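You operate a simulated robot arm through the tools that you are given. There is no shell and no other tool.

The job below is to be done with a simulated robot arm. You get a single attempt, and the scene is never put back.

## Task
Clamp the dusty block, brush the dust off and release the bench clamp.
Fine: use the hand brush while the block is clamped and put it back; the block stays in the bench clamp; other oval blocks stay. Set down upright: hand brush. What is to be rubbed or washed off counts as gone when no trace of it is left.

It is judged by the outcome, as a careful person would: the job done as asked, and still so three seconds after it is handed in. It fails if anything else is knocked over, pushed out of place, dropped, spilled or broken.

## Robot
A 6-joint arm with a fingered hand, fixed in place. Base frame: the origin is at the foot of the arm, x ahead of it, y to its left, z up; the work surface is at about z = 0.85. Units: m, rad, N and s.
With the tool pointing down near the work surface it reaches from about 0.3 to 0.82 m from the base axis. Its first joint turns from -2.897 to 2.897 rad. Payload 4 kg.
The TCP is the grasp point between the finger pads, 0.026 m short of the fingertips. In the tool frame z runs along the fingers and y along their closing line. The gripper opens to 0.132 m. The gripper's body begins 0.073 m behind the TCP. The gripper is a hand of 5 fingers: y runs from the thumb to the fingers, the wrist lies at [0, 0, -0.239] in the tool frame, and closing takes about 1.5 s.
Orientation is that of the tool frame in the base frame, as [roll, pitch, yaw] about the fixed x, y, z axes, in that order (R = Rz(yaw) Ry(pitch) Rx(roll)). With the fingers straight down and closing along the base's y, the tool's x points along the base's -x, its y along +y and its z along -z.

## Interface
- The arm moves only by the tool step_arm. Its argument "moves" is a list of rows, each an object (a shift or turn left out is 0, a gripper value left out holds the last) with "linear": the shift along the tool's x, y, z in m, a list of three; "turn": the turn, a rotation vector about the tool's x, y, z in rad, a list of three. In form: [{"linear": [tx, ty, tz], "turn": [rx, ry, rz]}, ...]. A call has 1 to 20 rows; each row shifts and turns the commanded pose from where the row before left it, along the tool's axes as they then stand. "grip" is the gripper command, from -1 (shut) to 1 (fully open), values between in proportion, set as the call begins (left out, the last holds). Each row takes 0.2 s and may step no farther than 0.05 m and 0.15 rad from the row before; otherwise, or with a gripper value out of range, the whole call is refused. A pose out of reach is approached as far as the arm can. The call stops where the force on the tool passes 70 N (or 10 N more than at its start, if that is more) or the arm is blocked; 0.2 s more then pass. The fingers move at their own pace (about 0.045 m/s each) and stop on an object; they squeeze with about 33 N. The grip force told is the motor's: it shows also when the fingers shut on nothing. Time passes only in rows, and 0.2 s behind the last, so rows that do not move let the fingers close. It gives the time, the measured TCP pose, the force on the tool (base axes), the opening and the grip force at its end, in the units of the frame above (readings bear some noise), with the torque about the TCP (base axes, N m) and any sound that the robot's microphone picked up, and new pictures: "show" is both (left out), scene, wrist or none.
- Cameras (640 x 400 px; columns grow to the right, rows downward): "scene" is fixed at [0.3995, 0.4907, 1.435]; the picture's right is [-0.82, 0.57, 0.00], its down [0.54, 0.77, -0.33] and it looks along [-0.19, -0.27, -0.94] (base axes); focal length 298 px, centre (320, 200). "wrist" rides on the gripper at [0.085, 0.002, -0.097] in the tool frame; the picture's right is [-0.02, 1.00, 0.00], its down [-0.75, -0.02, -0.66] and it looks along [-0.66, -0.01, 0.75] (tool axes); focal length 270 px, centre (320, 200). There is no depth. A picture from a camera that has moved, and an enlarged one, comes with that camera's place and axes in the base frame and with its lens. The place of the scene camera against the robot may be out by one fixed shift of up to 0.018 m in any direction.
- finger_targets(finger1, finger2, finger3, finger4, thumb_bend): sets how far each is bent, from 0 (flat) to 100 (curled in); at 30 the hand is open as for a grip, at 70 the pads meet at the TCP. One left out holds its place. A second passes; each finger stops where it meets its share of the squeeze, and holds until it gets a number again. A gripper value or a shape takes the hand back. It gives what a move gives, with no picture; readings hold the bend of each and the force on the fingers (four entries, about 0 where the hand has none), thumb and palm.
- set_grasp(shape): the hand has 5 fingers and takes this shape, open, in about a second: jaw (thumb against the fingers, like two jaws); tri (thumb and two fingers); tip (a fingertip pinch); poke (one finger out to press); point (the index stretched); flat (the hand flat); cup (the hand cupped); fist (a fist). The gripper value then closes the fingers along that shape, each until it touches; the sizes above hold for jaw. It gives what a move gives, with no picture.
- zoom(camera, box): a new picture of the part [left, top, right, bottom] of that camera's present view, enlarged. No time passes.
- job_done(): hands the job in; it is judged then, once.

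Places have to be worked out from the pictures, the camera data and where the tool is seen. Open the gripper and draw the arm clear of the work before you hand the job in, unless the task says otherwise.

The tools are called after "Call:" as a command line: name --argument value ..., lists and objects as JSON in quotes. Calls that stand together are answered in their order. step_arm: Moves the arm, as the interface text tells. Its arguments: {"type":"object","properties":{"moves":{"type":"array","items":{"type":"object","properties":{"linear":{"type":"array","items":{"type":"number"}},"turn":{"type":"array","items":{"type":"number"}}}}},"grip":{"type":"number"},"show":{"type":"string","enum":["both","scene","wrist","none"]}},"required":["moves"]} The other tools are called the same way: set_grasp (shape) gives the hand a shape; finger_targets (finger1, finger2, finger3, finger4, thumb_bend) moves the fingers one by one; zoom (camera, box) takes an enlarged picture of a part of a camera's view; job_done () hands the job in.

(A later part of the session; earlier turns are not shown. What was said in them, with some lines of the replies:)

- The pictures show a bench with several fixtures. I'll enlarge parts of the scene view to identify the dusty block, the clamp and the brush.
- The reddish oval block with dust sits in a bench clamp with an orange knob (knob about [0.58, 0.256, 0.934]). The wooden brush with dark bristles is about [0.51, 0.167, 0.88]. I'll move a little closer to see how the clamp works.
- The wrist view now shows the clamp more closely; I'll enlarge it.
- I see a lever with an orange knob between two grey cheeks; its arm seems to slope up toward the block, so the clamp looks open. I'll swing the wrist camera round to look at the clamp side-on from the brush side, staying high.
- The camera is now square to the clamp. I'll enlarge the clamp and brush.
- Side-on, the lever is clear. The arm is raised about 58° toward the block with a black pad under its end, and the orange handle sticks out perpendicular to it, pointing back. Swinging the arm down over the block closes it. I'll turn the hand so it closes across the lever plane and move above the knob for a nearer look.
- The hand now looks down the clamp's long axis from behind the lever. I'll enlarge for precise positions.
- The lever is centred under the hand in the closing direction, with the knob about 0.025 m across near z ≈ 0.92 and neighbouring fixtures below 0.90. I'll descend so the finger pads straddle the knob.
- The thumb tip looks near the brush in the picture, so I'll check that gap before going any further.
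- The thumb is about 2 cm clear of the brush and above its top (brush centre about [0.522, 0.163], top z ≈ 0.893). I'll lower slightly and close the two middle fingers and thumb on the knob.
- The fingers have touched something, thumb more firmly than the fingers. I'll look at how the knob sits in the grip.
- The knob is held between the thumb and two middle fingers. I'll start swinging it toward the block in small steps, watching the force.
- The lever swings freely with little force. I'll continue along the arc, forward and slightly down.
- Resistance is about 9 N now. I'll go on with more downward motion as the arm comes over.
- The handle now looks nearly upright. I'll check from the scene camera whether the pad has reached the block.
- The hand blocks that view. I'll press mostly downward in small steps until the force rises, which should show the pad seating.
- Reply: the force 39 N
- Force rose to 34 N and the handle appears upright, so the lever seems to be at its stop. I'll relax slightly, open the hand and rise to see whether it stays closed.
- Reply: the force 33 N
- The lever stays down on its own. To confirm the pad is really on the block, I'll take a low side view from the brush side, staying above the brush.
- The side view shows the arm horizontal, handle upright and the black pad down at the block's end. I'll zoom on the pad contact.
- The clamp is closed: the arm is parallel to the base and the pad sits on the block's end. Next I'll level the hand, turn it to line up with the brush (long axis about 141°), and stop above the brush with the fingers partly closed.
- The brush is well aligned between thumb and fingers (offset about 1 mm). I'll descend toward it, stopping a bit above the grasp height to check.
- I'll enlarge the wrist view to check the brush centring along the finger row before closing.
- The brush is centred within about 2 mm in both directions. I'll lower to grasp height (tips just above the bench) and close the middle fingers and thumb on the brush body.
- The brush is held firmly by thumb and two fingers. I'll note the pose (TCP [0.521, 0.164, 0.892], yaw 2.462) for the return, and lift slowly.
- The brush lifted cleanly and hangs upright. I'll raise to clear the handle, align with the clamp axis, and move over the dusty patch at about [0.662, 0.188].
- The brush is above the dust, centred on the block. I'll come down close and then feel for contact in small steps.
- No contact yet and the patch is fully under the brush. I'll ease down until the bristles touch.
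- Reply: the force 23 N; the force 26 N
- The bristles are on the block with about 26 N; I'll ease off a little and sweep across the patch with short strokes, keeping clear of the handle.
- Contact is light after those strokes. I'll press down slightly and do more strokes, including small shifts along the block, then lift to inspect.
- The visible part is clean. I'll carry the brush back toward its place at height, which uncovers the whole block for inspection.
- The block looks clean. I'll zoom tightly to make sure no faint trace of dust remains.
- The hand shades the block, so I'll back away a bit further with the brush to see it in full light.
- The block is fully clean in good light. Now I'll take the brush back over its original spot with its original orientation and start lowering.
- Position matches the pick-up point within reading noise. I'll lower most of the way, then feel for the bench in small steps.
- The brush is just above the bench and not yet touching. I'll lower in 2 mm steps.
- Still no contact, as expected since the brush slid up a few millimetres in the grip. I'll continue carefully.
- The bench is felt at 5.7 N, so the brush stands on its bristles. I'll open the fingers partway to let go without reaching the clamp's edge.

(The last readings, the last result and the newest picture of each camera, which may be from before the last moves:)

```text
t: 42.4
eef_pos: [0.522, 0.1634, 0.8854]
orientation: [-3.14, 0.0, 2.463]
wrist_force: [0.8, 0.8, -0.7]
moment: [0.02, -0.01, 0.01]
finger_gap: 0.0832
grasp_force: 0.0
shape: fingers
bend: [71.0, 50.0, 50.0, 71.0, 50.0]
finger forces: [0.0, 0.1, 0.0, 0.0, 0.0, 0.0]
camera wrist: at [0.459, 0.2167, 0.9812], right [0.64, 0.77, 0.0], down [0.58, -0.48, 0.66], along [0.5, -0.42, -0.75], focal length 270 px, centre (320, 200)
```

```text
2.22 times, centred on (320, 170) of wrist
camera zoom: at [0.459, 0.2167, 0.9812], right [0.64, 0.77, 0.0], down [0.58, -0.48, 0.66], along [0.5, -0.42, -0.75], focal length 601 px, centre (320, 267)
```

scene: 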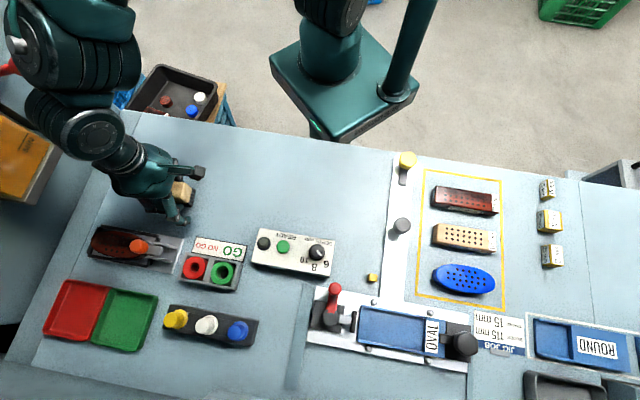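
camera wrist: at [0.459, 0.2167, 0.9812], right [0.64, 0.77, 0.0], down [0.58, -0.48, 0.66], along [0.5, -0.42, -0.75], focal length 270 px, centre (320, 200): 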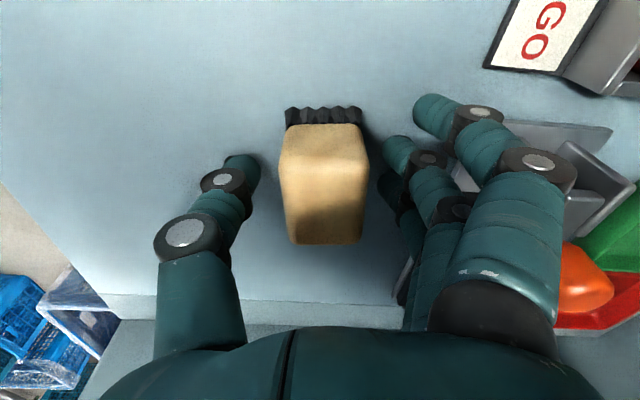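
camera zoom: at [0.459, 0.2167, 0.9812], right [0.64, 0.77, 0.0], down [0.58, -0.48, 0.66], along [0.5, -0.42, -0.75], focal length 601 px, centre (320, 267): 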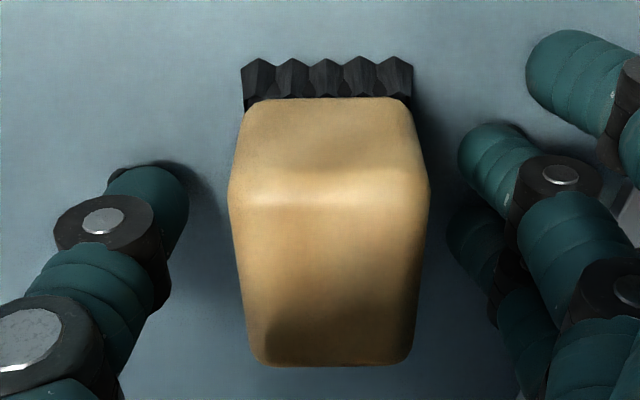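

The brush stands upright and free. I'll rise straight up and check it together with the clamp.

Call:
step_arm --moves '[{"linear": [0, 0.001, -0.01]}, {"linear": [0, 0, -0.03]}, {"linear": [0, 0, -0.04]}, {"linear": [0, 0, -0.03]}]' --show "both"

Call:
zoom --camera "wrist" --box '[200, 30, 440, 210]'

```text
t: 43.4
eef_pos: [0.5211, 0.1668, 0.9945]
orientation: [-3.141, 0.001, 2.463]
wrist_force: [-0.6, 0.0, -0.4]
moment: [0.03, 0.01, -0.03]
finger_gap: 0.083
grasp_force: 0.1
shape: fingers
bend: [71.0, 50.0, 50.0, 71.0, 50.0]
finger forces: [0.0, 0.0, 0.0, 0.1, 0.1, 0.0]
camera wrist: at [0.4582, 0.2197, 1.0913], right [0.64, 0.77, 0.0], down [0.58, -0.48, 0.66], along [0.5, -0.42, -0.75], focal length 270 px, centre (320, 200)
```

scene: 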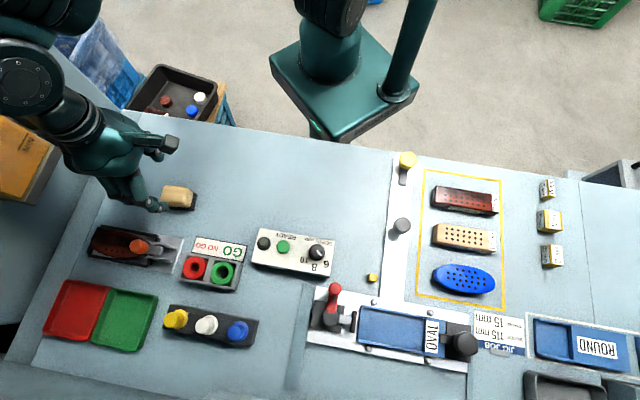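
wrist: 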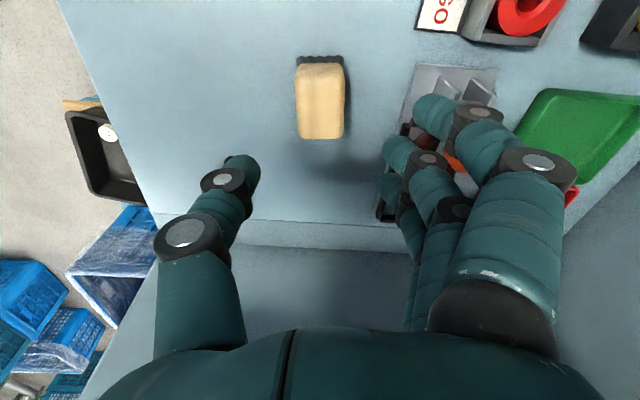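

```text
2.22 times, centred on (320, 120) of wrist
camera zoom: at [0.4582, 0.2197, 1.0913], right [0.64, 0.77, 0.0], down [0.58, -0.48, 0.66], along [0.5, -0.42, -0.75], focal length 601 px, centre (320, 378)
```

zoom: 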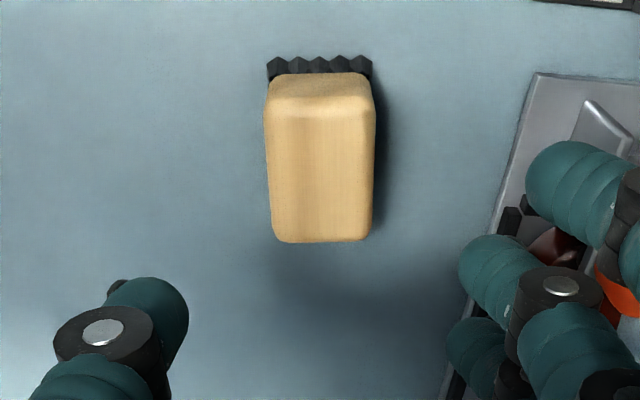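

The brush stands upright where it was. Now I'll open the hand, turn back to the clamp's axis and move above the upright handle at about [0.615, 0.234].

Call:
step_arm --moves '[{"turn": [0, 0, 0.097]}, {"linear": [-0.0066, 0.0379, 0]}, {"linear": [-0.0066, 0.0379, 0]}, {"linear": [-0.0066, 0.0379, 0]}, {"linear": [0, 0, 0.02]}, {"linear": [0, 0, 0]}]' --grip 1 --show "both"

Call:
zoom --camera "wrist" --box '[220, 80, 420, 260]'

```text
t: 44.8
eef_pos: [0.6171, 0.2321, 0.9761]
orientation: [3.141, 0.0, 2.364]
wrist_force: [-0.2, -0.9, 0.6]
moment: [0.01, 0.01, 0.01]
finger_gap: 0.1318
grasp_force: 0.0
shape: jaw
bend: [30.0, 30.0, 30.0, 30.0, 30.0]
finger forces: [0.0, 0.1, 0.0, 0.0, 0.0, 0.1]
camera wrist: at [0.5585, 0.2913, 1.0718], right [0.71, 0.7, 0.0], down [0.53, -0.54, 0.66], along [0.46, -0.47, -0.75], focal length 270 px, centre (320, 200)
```

scene: 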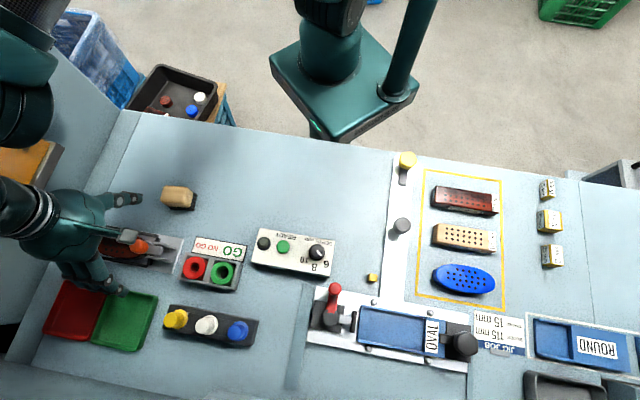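
wrist: 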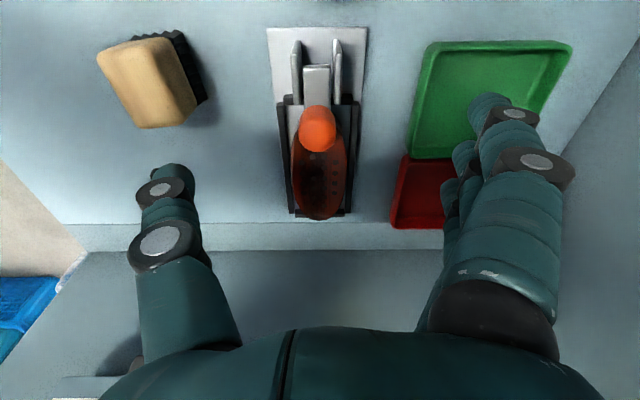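

```text
2.22 times, centred on (320, 170) of wrist
camera zoom: at [0.5585, 0.2913, 1.0718], right [0.71, 0.7, 0.0], down [0.53, -0.54, 0.66], along [0.46, -0.47, -0.75], focal length 601 px, centre (320, 267)
```

zoom: 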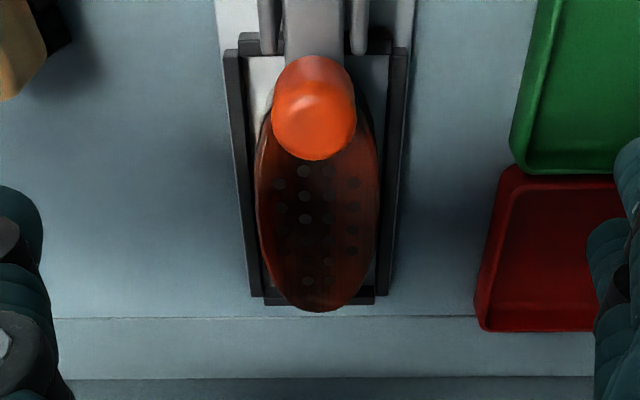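

The handle top is about 5 mm behind the TCP. I'll shift to it and descend so the pads straddle the handle without the tips reaching the block.

Call:
step_arm --moves '[{"linear": [0.004, 0, 0.025]}, {"linear": [0, 0, 0.026]}]' --show "both"

Call:
zoom --camera "wrist" --box '[220, 80, 420, 260]'

```text
t: 45.4
eef_pos: [0.6136, 0.2348, 0.9253]
orientation: [3.141, -0.001, 2.364]
wrist_force: [0.0, 0.0, -0.3]
moment: [0.01, 0.03, 0.02]
finger_gap: 0.1319
grasp_force: 0.2
shape: jaw
bend: [30.0, 30.0, 30.0, 30.0, 30.0]
finger forces: [0.0, 0.0, 0.0, 0.0, 0.1, 0.0]
camera wrist: at [0.5557, 0.2948, 1.0221], right [0.71, 0.7, 0.0], down [0.53, -0.54, 0.66], along [0.46, -0.47, -0.75], focal length 270 px, centre (320, 200)
```

scene: 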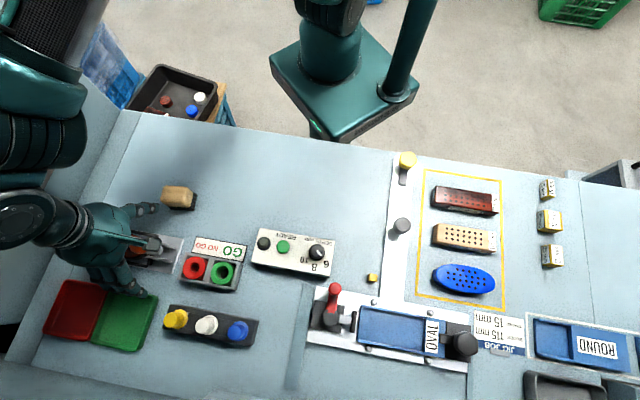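
wrist: 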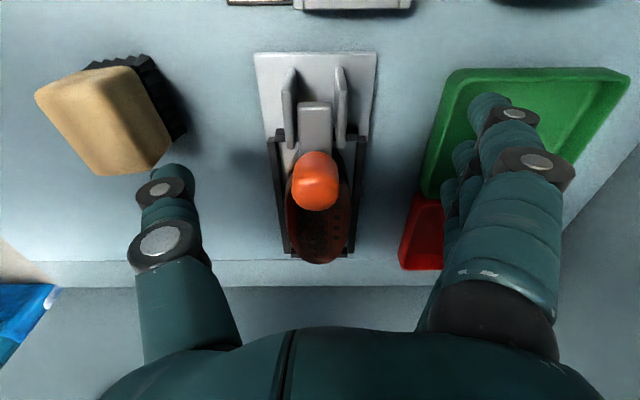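

```text
2.22 times, centred on (320, 170) of wrist
camera zoom: at [0.5557, 0.2948, 1.0221], right [0.71, 0.7, 0.0], down [0.53, -0.54, 0.66], along [0.46, -0.47, -0.75], focal length 601 px, centre (320, 267)
```

zoom: 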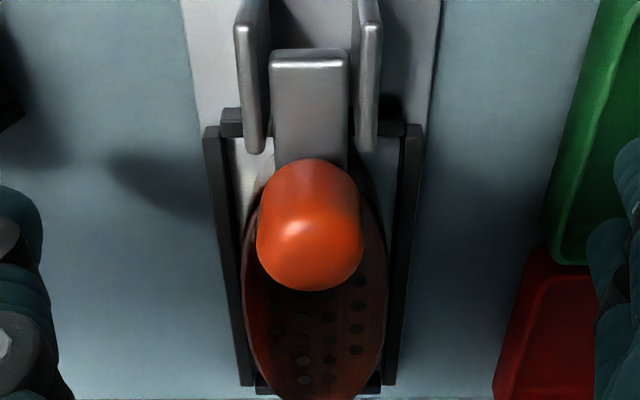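

The handle is between the pads. I'll close the two middle fingers and thumb on it.

Call:
step_arm --moves '[{"linear": [0.002, 0, 0.0]}]' --show "none"

Call:
finger_targets --finger2 70 --finger3 70 --thumb_bend 70

Call:
step_arm --moves '[{"linear": [0, 0, 0]}]' --show "wrist"

Call:
zoom --camera "wrist" --box '[220, 80, 420, 260]'

```text
t: 45.8
eef_pos: [0.6112, 0.237, 0.925]
orientation: [3.14, 0.002, 2.365]
wrist_force: [-0.2, -0.9, 0.5]
moment: [0.03, 0.0, -0.01]
finger_gap: 0.132
grasp_force: 0.1
shape: jaw
bend: [30.0, 30.0, 30.0, 30.0, 30.0]
finger forces: [0.0, 0.1, 0.1, 0.0, 0.0, 0.1]
```

```text
t: 46.8
eef_pos: [0.6121, 0.2361, 0.9249]
orientation: [3.141, -0.001, 2.365]
wrist_force: [-4.0, -0.9, -2.7]
moment: [0.02, 0.06, -0.07]
finger_gap: 0.0863
grasp_force: 7.0
shape: fingers
bend: [30.0, 66.0, 66.0, 30.0, 66.0]
finger forces: [0.0, 2.9, 2.4, 0.0, 9.1, 0.1]
```

```text
t: 47.2
eef_pos: [0.6113, 0.2358, 0.9241]
orientation: [-3.141, 0.001, 2.364]
wrist_force: [-3.1, -1.9, -2.4]
moment: [-0.01, 0.04, -0.05]
finger_gap: 0.0865
grasp_force: 7.1
shape: fingers
bend: [30.0, 66.0, 66.0, 30.0, 66.0]
finger forces: [0.1, 2.9, 2.3, 0.0, 9.2, 0.0]
camera wrist: at [0.5538, 0.2962, 1.021], right [0.71, 0.7, 0.0], down [0.53, -0.54, 0.66], along [0.46, -0.47, -0.75], focal length 270 px, centre (320, 200)
```

wrist: 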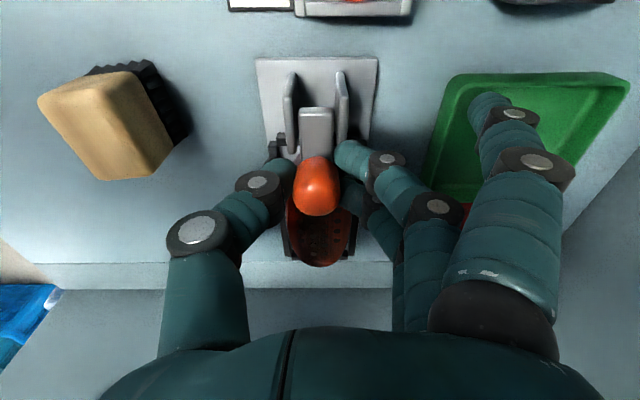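

```text
2.22 times, centred on (320, 170) of wrist
camera zoom: at [0.5538, 0.2962, 1.021], right [0.71, 0.7, 0.0], down [0.53, -0.54, 0.66], along [0.46, -0.47, -0.75], focal length 601 px, centre (320, 267)
```

zoom: 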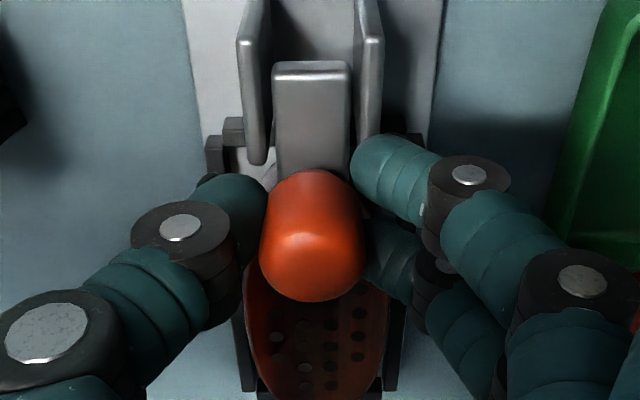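

The handle is held. I'll swing it back and up in small steps along the reverse arc.

Call:
step_arm --moves '[{"linear": [0.0035, 0, -0.002]}, {"linear": [0.0035, 0, -0.002]}]' --show "wrist"

```text
t: 47.8
eef_pos: [0.6067, 0.2407, 0.9301]
orientation: [3.141, 0.001, 2.365]
wrist_force: [0.2, -4.8, 1.3]
moment: [-0.14, -0.07, 0.0]
finger_gap: 0.0859
grasp_force: 6.8
shape: fingers
bend: [30.0, 68.0, 67.0, 30.0, 66.0]
finger forces: [0.0, 1.3, 4.4, 0.0, 8.9, 0.0]
camera wrist: at [0.5489, 0.3006, 1.0258], right [0.72, 0.7, 0.0], down [0.53, -0.54, 0.66], along [0.46, -0.47, -0.75], focal length 270 px, centre (320, 200)
```

wrist: 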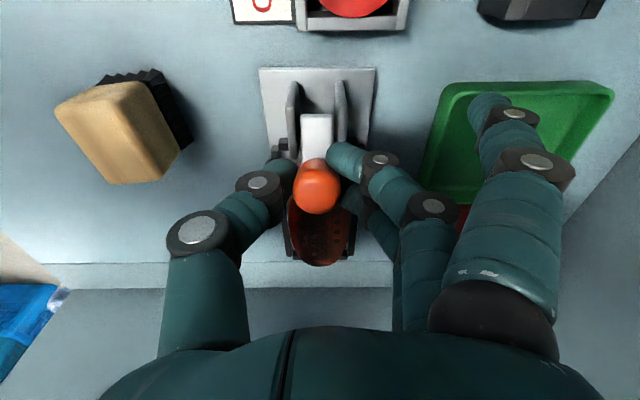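

The lever is lifting with little force. I'll continue along the arc toward the original open position.

Call:
step_arm --moves '[{"linear": [0.004, 0, -0.0015]}, {"linear": [0.004, 0, -0.001]}, {"linear": [0.004, 0, -0.0005]}, {"linear": [0.004, 0, 0]}]' --show "wrist"

```text
t: 48.8
eef_pos: [0.5955, 0.252, 0.9327]
orientation: [3.141, 0.002, 2.366]
wrist_force: [-0.9, -5.4, 3.9]
moment: [-0.18, -0.04, -0.02]
finger_gap: 0.0855
grasp_force: 7.0
shape: fingers
bend: [30.0, 68.0, 67.0, 30.0, 67.0]
finger forces: [0.1, 1.0, 4.6, 0.0, 8.6, 0.0]
camera wrist: at [0.5379, 0.3114, 1.0279], right [0.71, 0.7, 0.0], down [0.53, -0.54, 0.66], along [0.46, -0.47, -0.75], focal length 270 px, centre (320, 200)
```

wrist: 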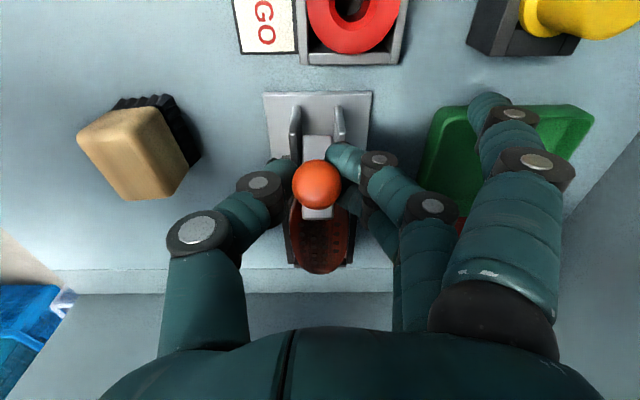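

The lever is well up now. I'll continue a bit further back until it reaches its original angle or stop.

Call:
step_arm --moves '[{"linear": [0.004, 0, 0.0005]}, {"linear": [0.004, 0, 0.001]}]' --show "wrist"

Call:
zoom --camera "wrist" --box '[220, 80, 420, 260]'

```text
t: 49.4
eef_pos: [0.5909, 0.2563, 0.9297]
orientation: [-3.141, -0.001, 2.364]
wrist_force: [0.5, -6.2, -1.7]
moment: [-0.08, -0.05, 0.03]
finger_gap: 0.0846
grasp_force: 4.8
shape: fingers
bend: [30.0, 69.0, 68.0, 30.0, 67.0]
finger forces: [0.0, 0.3, 3.4, 0.1, 5.8, 0.0]
camera wrist: at [0.533, 0.3171, 1.0258], right [0.72, 0.7, 0.0], down [0.53, -0.54, 0.66], along [0.46, -0.47, -0.75], focal length 270 px, centre (320, 200)
```

wrist: 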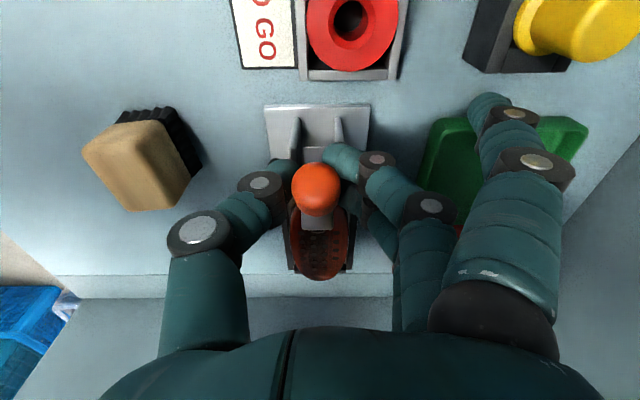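

```text
2.22 times, centred on (320, 170) of wrist
camera zoom: at [0.533, 0.3171, 1.0258], right [0.72, 0.7, 0.0], down [0.53, -0.54, 0.66], along [0.46, -0.47, -0.75], focal length 601 px, centre (320, 267)
```

zoom: 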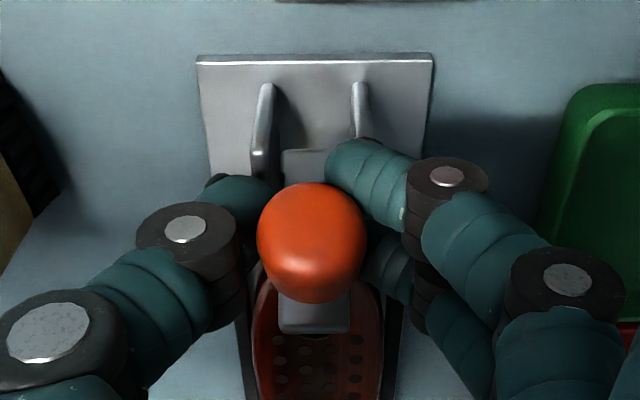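

The arm end now lies where it was at the start. I'll nudge slightly further to make sure it reaches its open rest, watching the force.

Call:
step_arm --moves '[{"linear": [0.003, 0, 0.001]}]' --show "wrist"

Call:
zoom --camera "wrist" --box '[220, 80, 420, 260]'

```text
t: 49.8
eef_pos: [0.5886, 0.2592, 0.9287]
orientation: [-3.142, -0.001, 2.364]
wrist_force: [0.7, -4.9, -3.3]
moment: [-0.08, -0.02, 0.04]
finger_gap: 0.0838
grasp_force: 4.0
shape: fingers
bend: [30.0, 70.0, 67.0, 30.0, 67.0]
finger forces: [0.0, 0.0, 3.0, 0.0, 5.1, 0.0]
camera wrist: at [0.531, 0.3192, 1.0251], right [0.72, 0.7, 0.0], down [0.53, -0.54, 0.66], along [0.46, -0.47, -0.75], focal length 270 px, centre (320, 200)
```

wrist: 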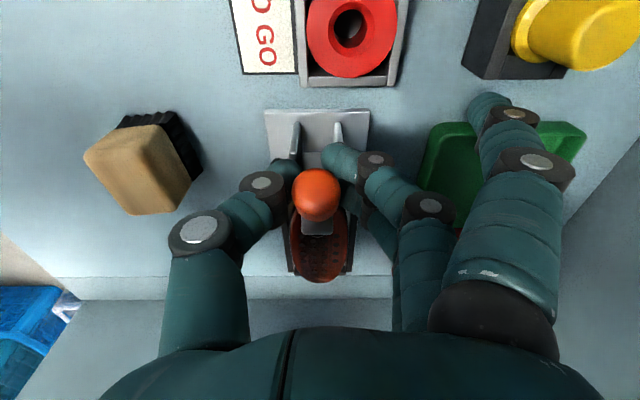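

```text
2.22 times, centred on (320, 170) of wrist
camera zoom: at [0.531, 0.3192, 1.0251], right [0.72, 0.7, 0.0], down [0.53, -0.54, 0.66], along [0.46, -0.47, -0.75], focal length 601 px, centre (320, 267)
```

zoom: 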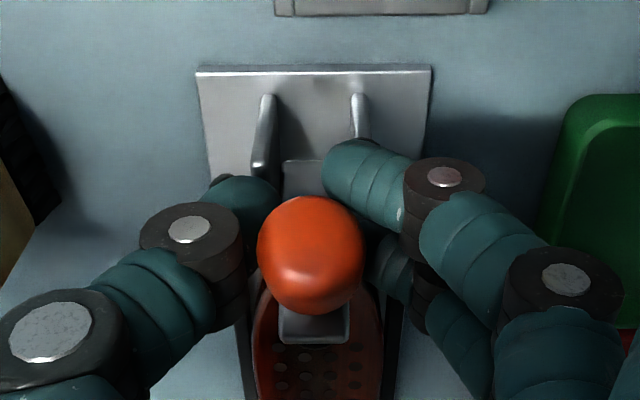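

The knob no longer follows the hand, so the lever is at its open stop, matching its starting angle. I'll open the fingers and rise.

Call:
finger_targets --finger2 30 --finger3 30 --thumb_bend 30

Call:
step_arm --moves '[{"linear": [0, 0, 0]}, {"linear": [0, 0, -0.03]}, {"linear": [0, 0, -0.04]}, {"linear": [0, 0, -0.04]}]' --grip 1 --show "both"

Call:
zoom --camera "wrist" --box '[270, 40, 370, 215]'

Call:
zoom --camera "scene" --box '[80, 170, 230, 275]'

```text
t: 50.8
eef_pos: [0.5889, 0.2598, 0.9299]
orientation: [-3.141, -0.001, 2.366]
wrist_force: [-0.5, 0.6, 0.3]
moment: [0.02, -0.05, 0.02]
finger_gap: 0.1385
grasp_force: 0.0
shape: fingers
bend: [30.0, 30.0, 30.0, 30.0, 30.0]
finger forces: [0.1, 0.1, 0.0, 0.0, 0.0, 0.0]
```

```text
t: 51.8
eef_pos: [0.5901, 0.2577, 1.0381]
orientation: [3.141, 0.0, 2.365]
wrist_force: [0.5, -0.3, 0.2]
moment: [0.02, -0.01, -0.02]
finger_gap: 0.1318
grasp_force: 0.1
shape: jaw
bend: [30.0, 30.0, 30.0, 30.0, 30.0]
finger forces: [0.0, 0.1, 0.0, 0.0, 0.0, 0.0]
camera wrist: at [0.5317, 0.3183, 1.1348], right [0.71, 0.7, 0.0], down [0.53, -0.54, 0.66], along [0.46, -0.47, -0.75], focal length 270 px, centre (320, 200)
```

scene: 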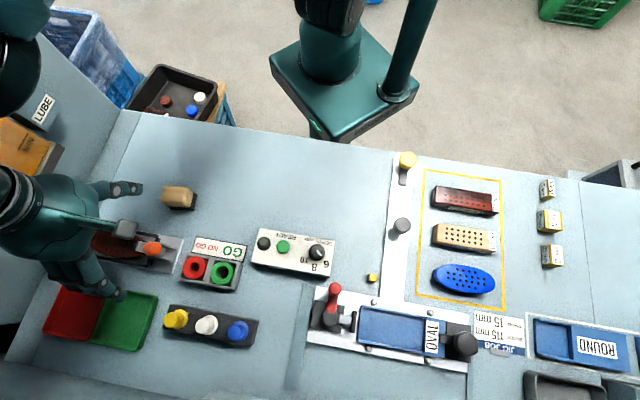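
wrist: 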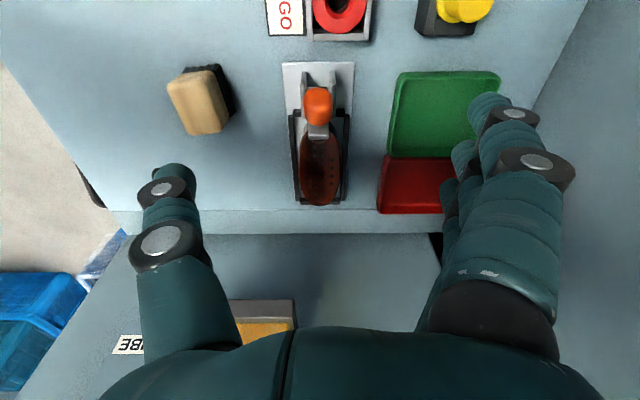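

```text
2.29 times, centred on (320, 128) of wrist
camera zoom: at [0.5317, 0.3183, 1.1348], right [0.71, 0.7, 0.0], down [0.53, -0.54, 0.66], along [0.46, -0.47, -0.75], focal length 618 px, centre (320, 366)
```

zoom: 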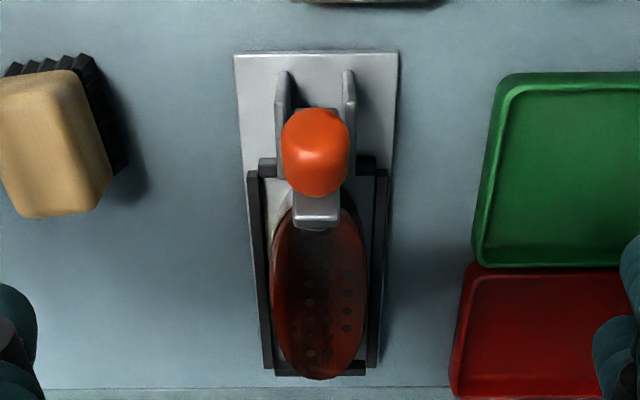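

```text
3.81 times, centred on (155, 222) of scene
camera zoom: at [0.3995, 0.4907, 1.435], right [-0.82, 0.57, 0.0], down [0.54, 0.77, -0.33], along [-0.19, -0.27, -0.94], focal length 1134 px, centre (949, 114)
```

zoom: 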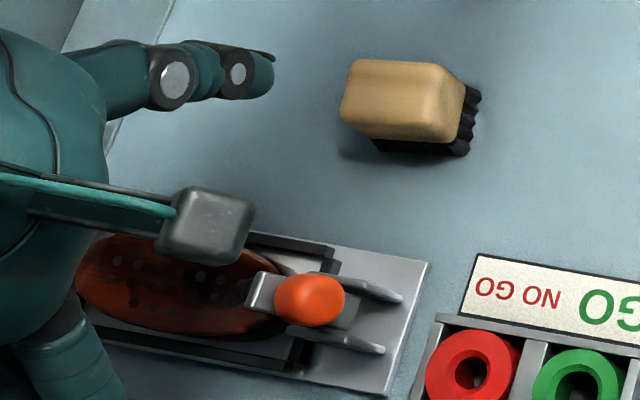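

The lever is back at its starting position and the brush is within a couple of millimetres of its original spot. I'll draw the arm up and away and do a final check.

Call:
step_arm --moves '[{"linear": [0, 0, -0.04]}, {"linear": [0.02, -0.035, -0.02]}, {"linear": [0.02, -0.04, 0]}, {"linear": [0.02, -0.04, 0]}, {"linear": [0.02, -0.04, 0]}, {"linear": [0.02, -0.03, 0]}, {"linear": [0, 0, 0]}]' --show "both"

Call:
zoom --camera "scene" --box '[80, 170, 230, 275]'

Call:
zoom --camera "scene" --box '[85, 215, 165, 265]'

```text
t: 53.4
eef_pos: [0.3895, 0.1958, 1.0996]
orientation: [3.141, 0.0, 2.365]
wrist_force: [-0.1, -0.6, -0.4]
moment: [-0.04, 0.0, 0.03]
finger_gap: 0.1319
grasp_force: 0.1
shape: jaw
bend: [30.0, 30.0, 30.0, 30.0, 30.0]
finger forces: [0.0, 0.0, 0.0, 0.0, 0.0, 0.0]
camera wrist: at [0.3302, 0.2553, 1.196], right [0.71, 0.7, 0.0], down [0.53, -0.54, 0.66], along [0.46, -0.47, -0.75], focal length 270 px, centre (320, 200)
```

scene: 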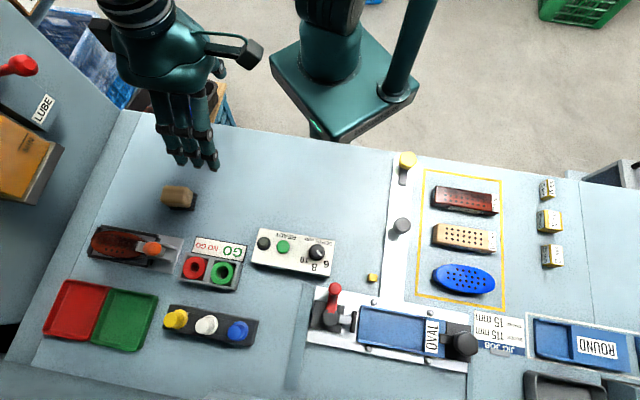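
wrist: 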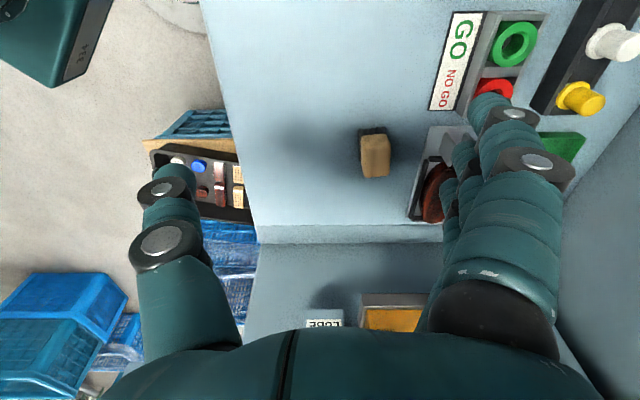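

```text
3.81 times, centred on (155, 222) of scene
camera zoom: at [0.3995, 0.4907, 1.435], right [-0.82, 0.57, 0.0], down [0.54, 0.77, -0.33], along [-0.19, -0.27, -0.94], focal length 1134 px, centre (949, 114)
```

zoom: 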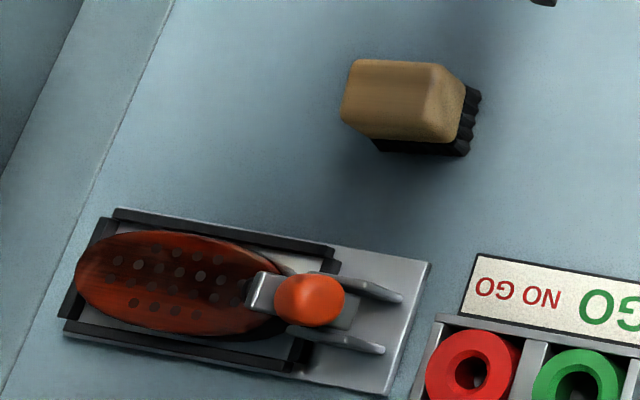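

```text
8.00 times, centred on (125, 240) of scene
camera zoom: at [0.3995, 0.4907, 1.435], right [-0.82, 0.57, 0.0], down [0.54, 0.77, -0.33], along [-0.19, -0.27, -0.94], focal length 2382 px, centre (1880, -120)
```

zoom: 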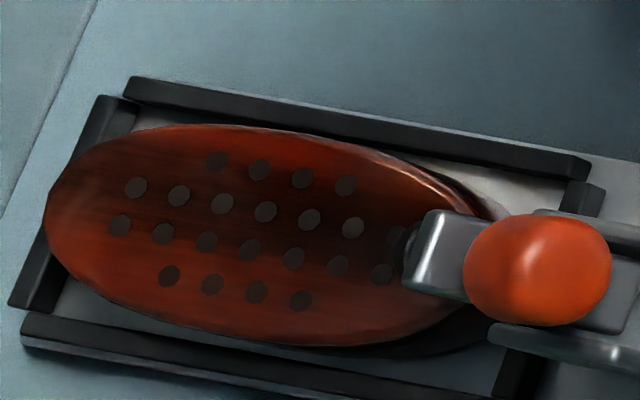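

Everything checks out: the block is clean and still in its place, the clamp lever is fully open as at the start, the brush stands upright in its spot, and the arm is clear with the hand open. I'm handing the job in.

Call:
job_done

```text
The job is handed in.
```

The dusty block was clamped, brushed clean and released, and the job is handed in.

- **Clamping:** I swung the lever down until it reached its stop. A side view showed the pad sitting on the end of the block, and it stayed down when I let go.
- **Brushing:** I swept the patch with the hand brush while the block was clamped. Close views in good light show no dust left on it.
- **Brush:** It is back upright in its original spot, within a few millimetres.
- **Clamp:** The lever is back at its open position, where it started. The block is still in the clamp.

Nothing else looks moved in the final pictures. The hand is open and the arm is clear of the work.
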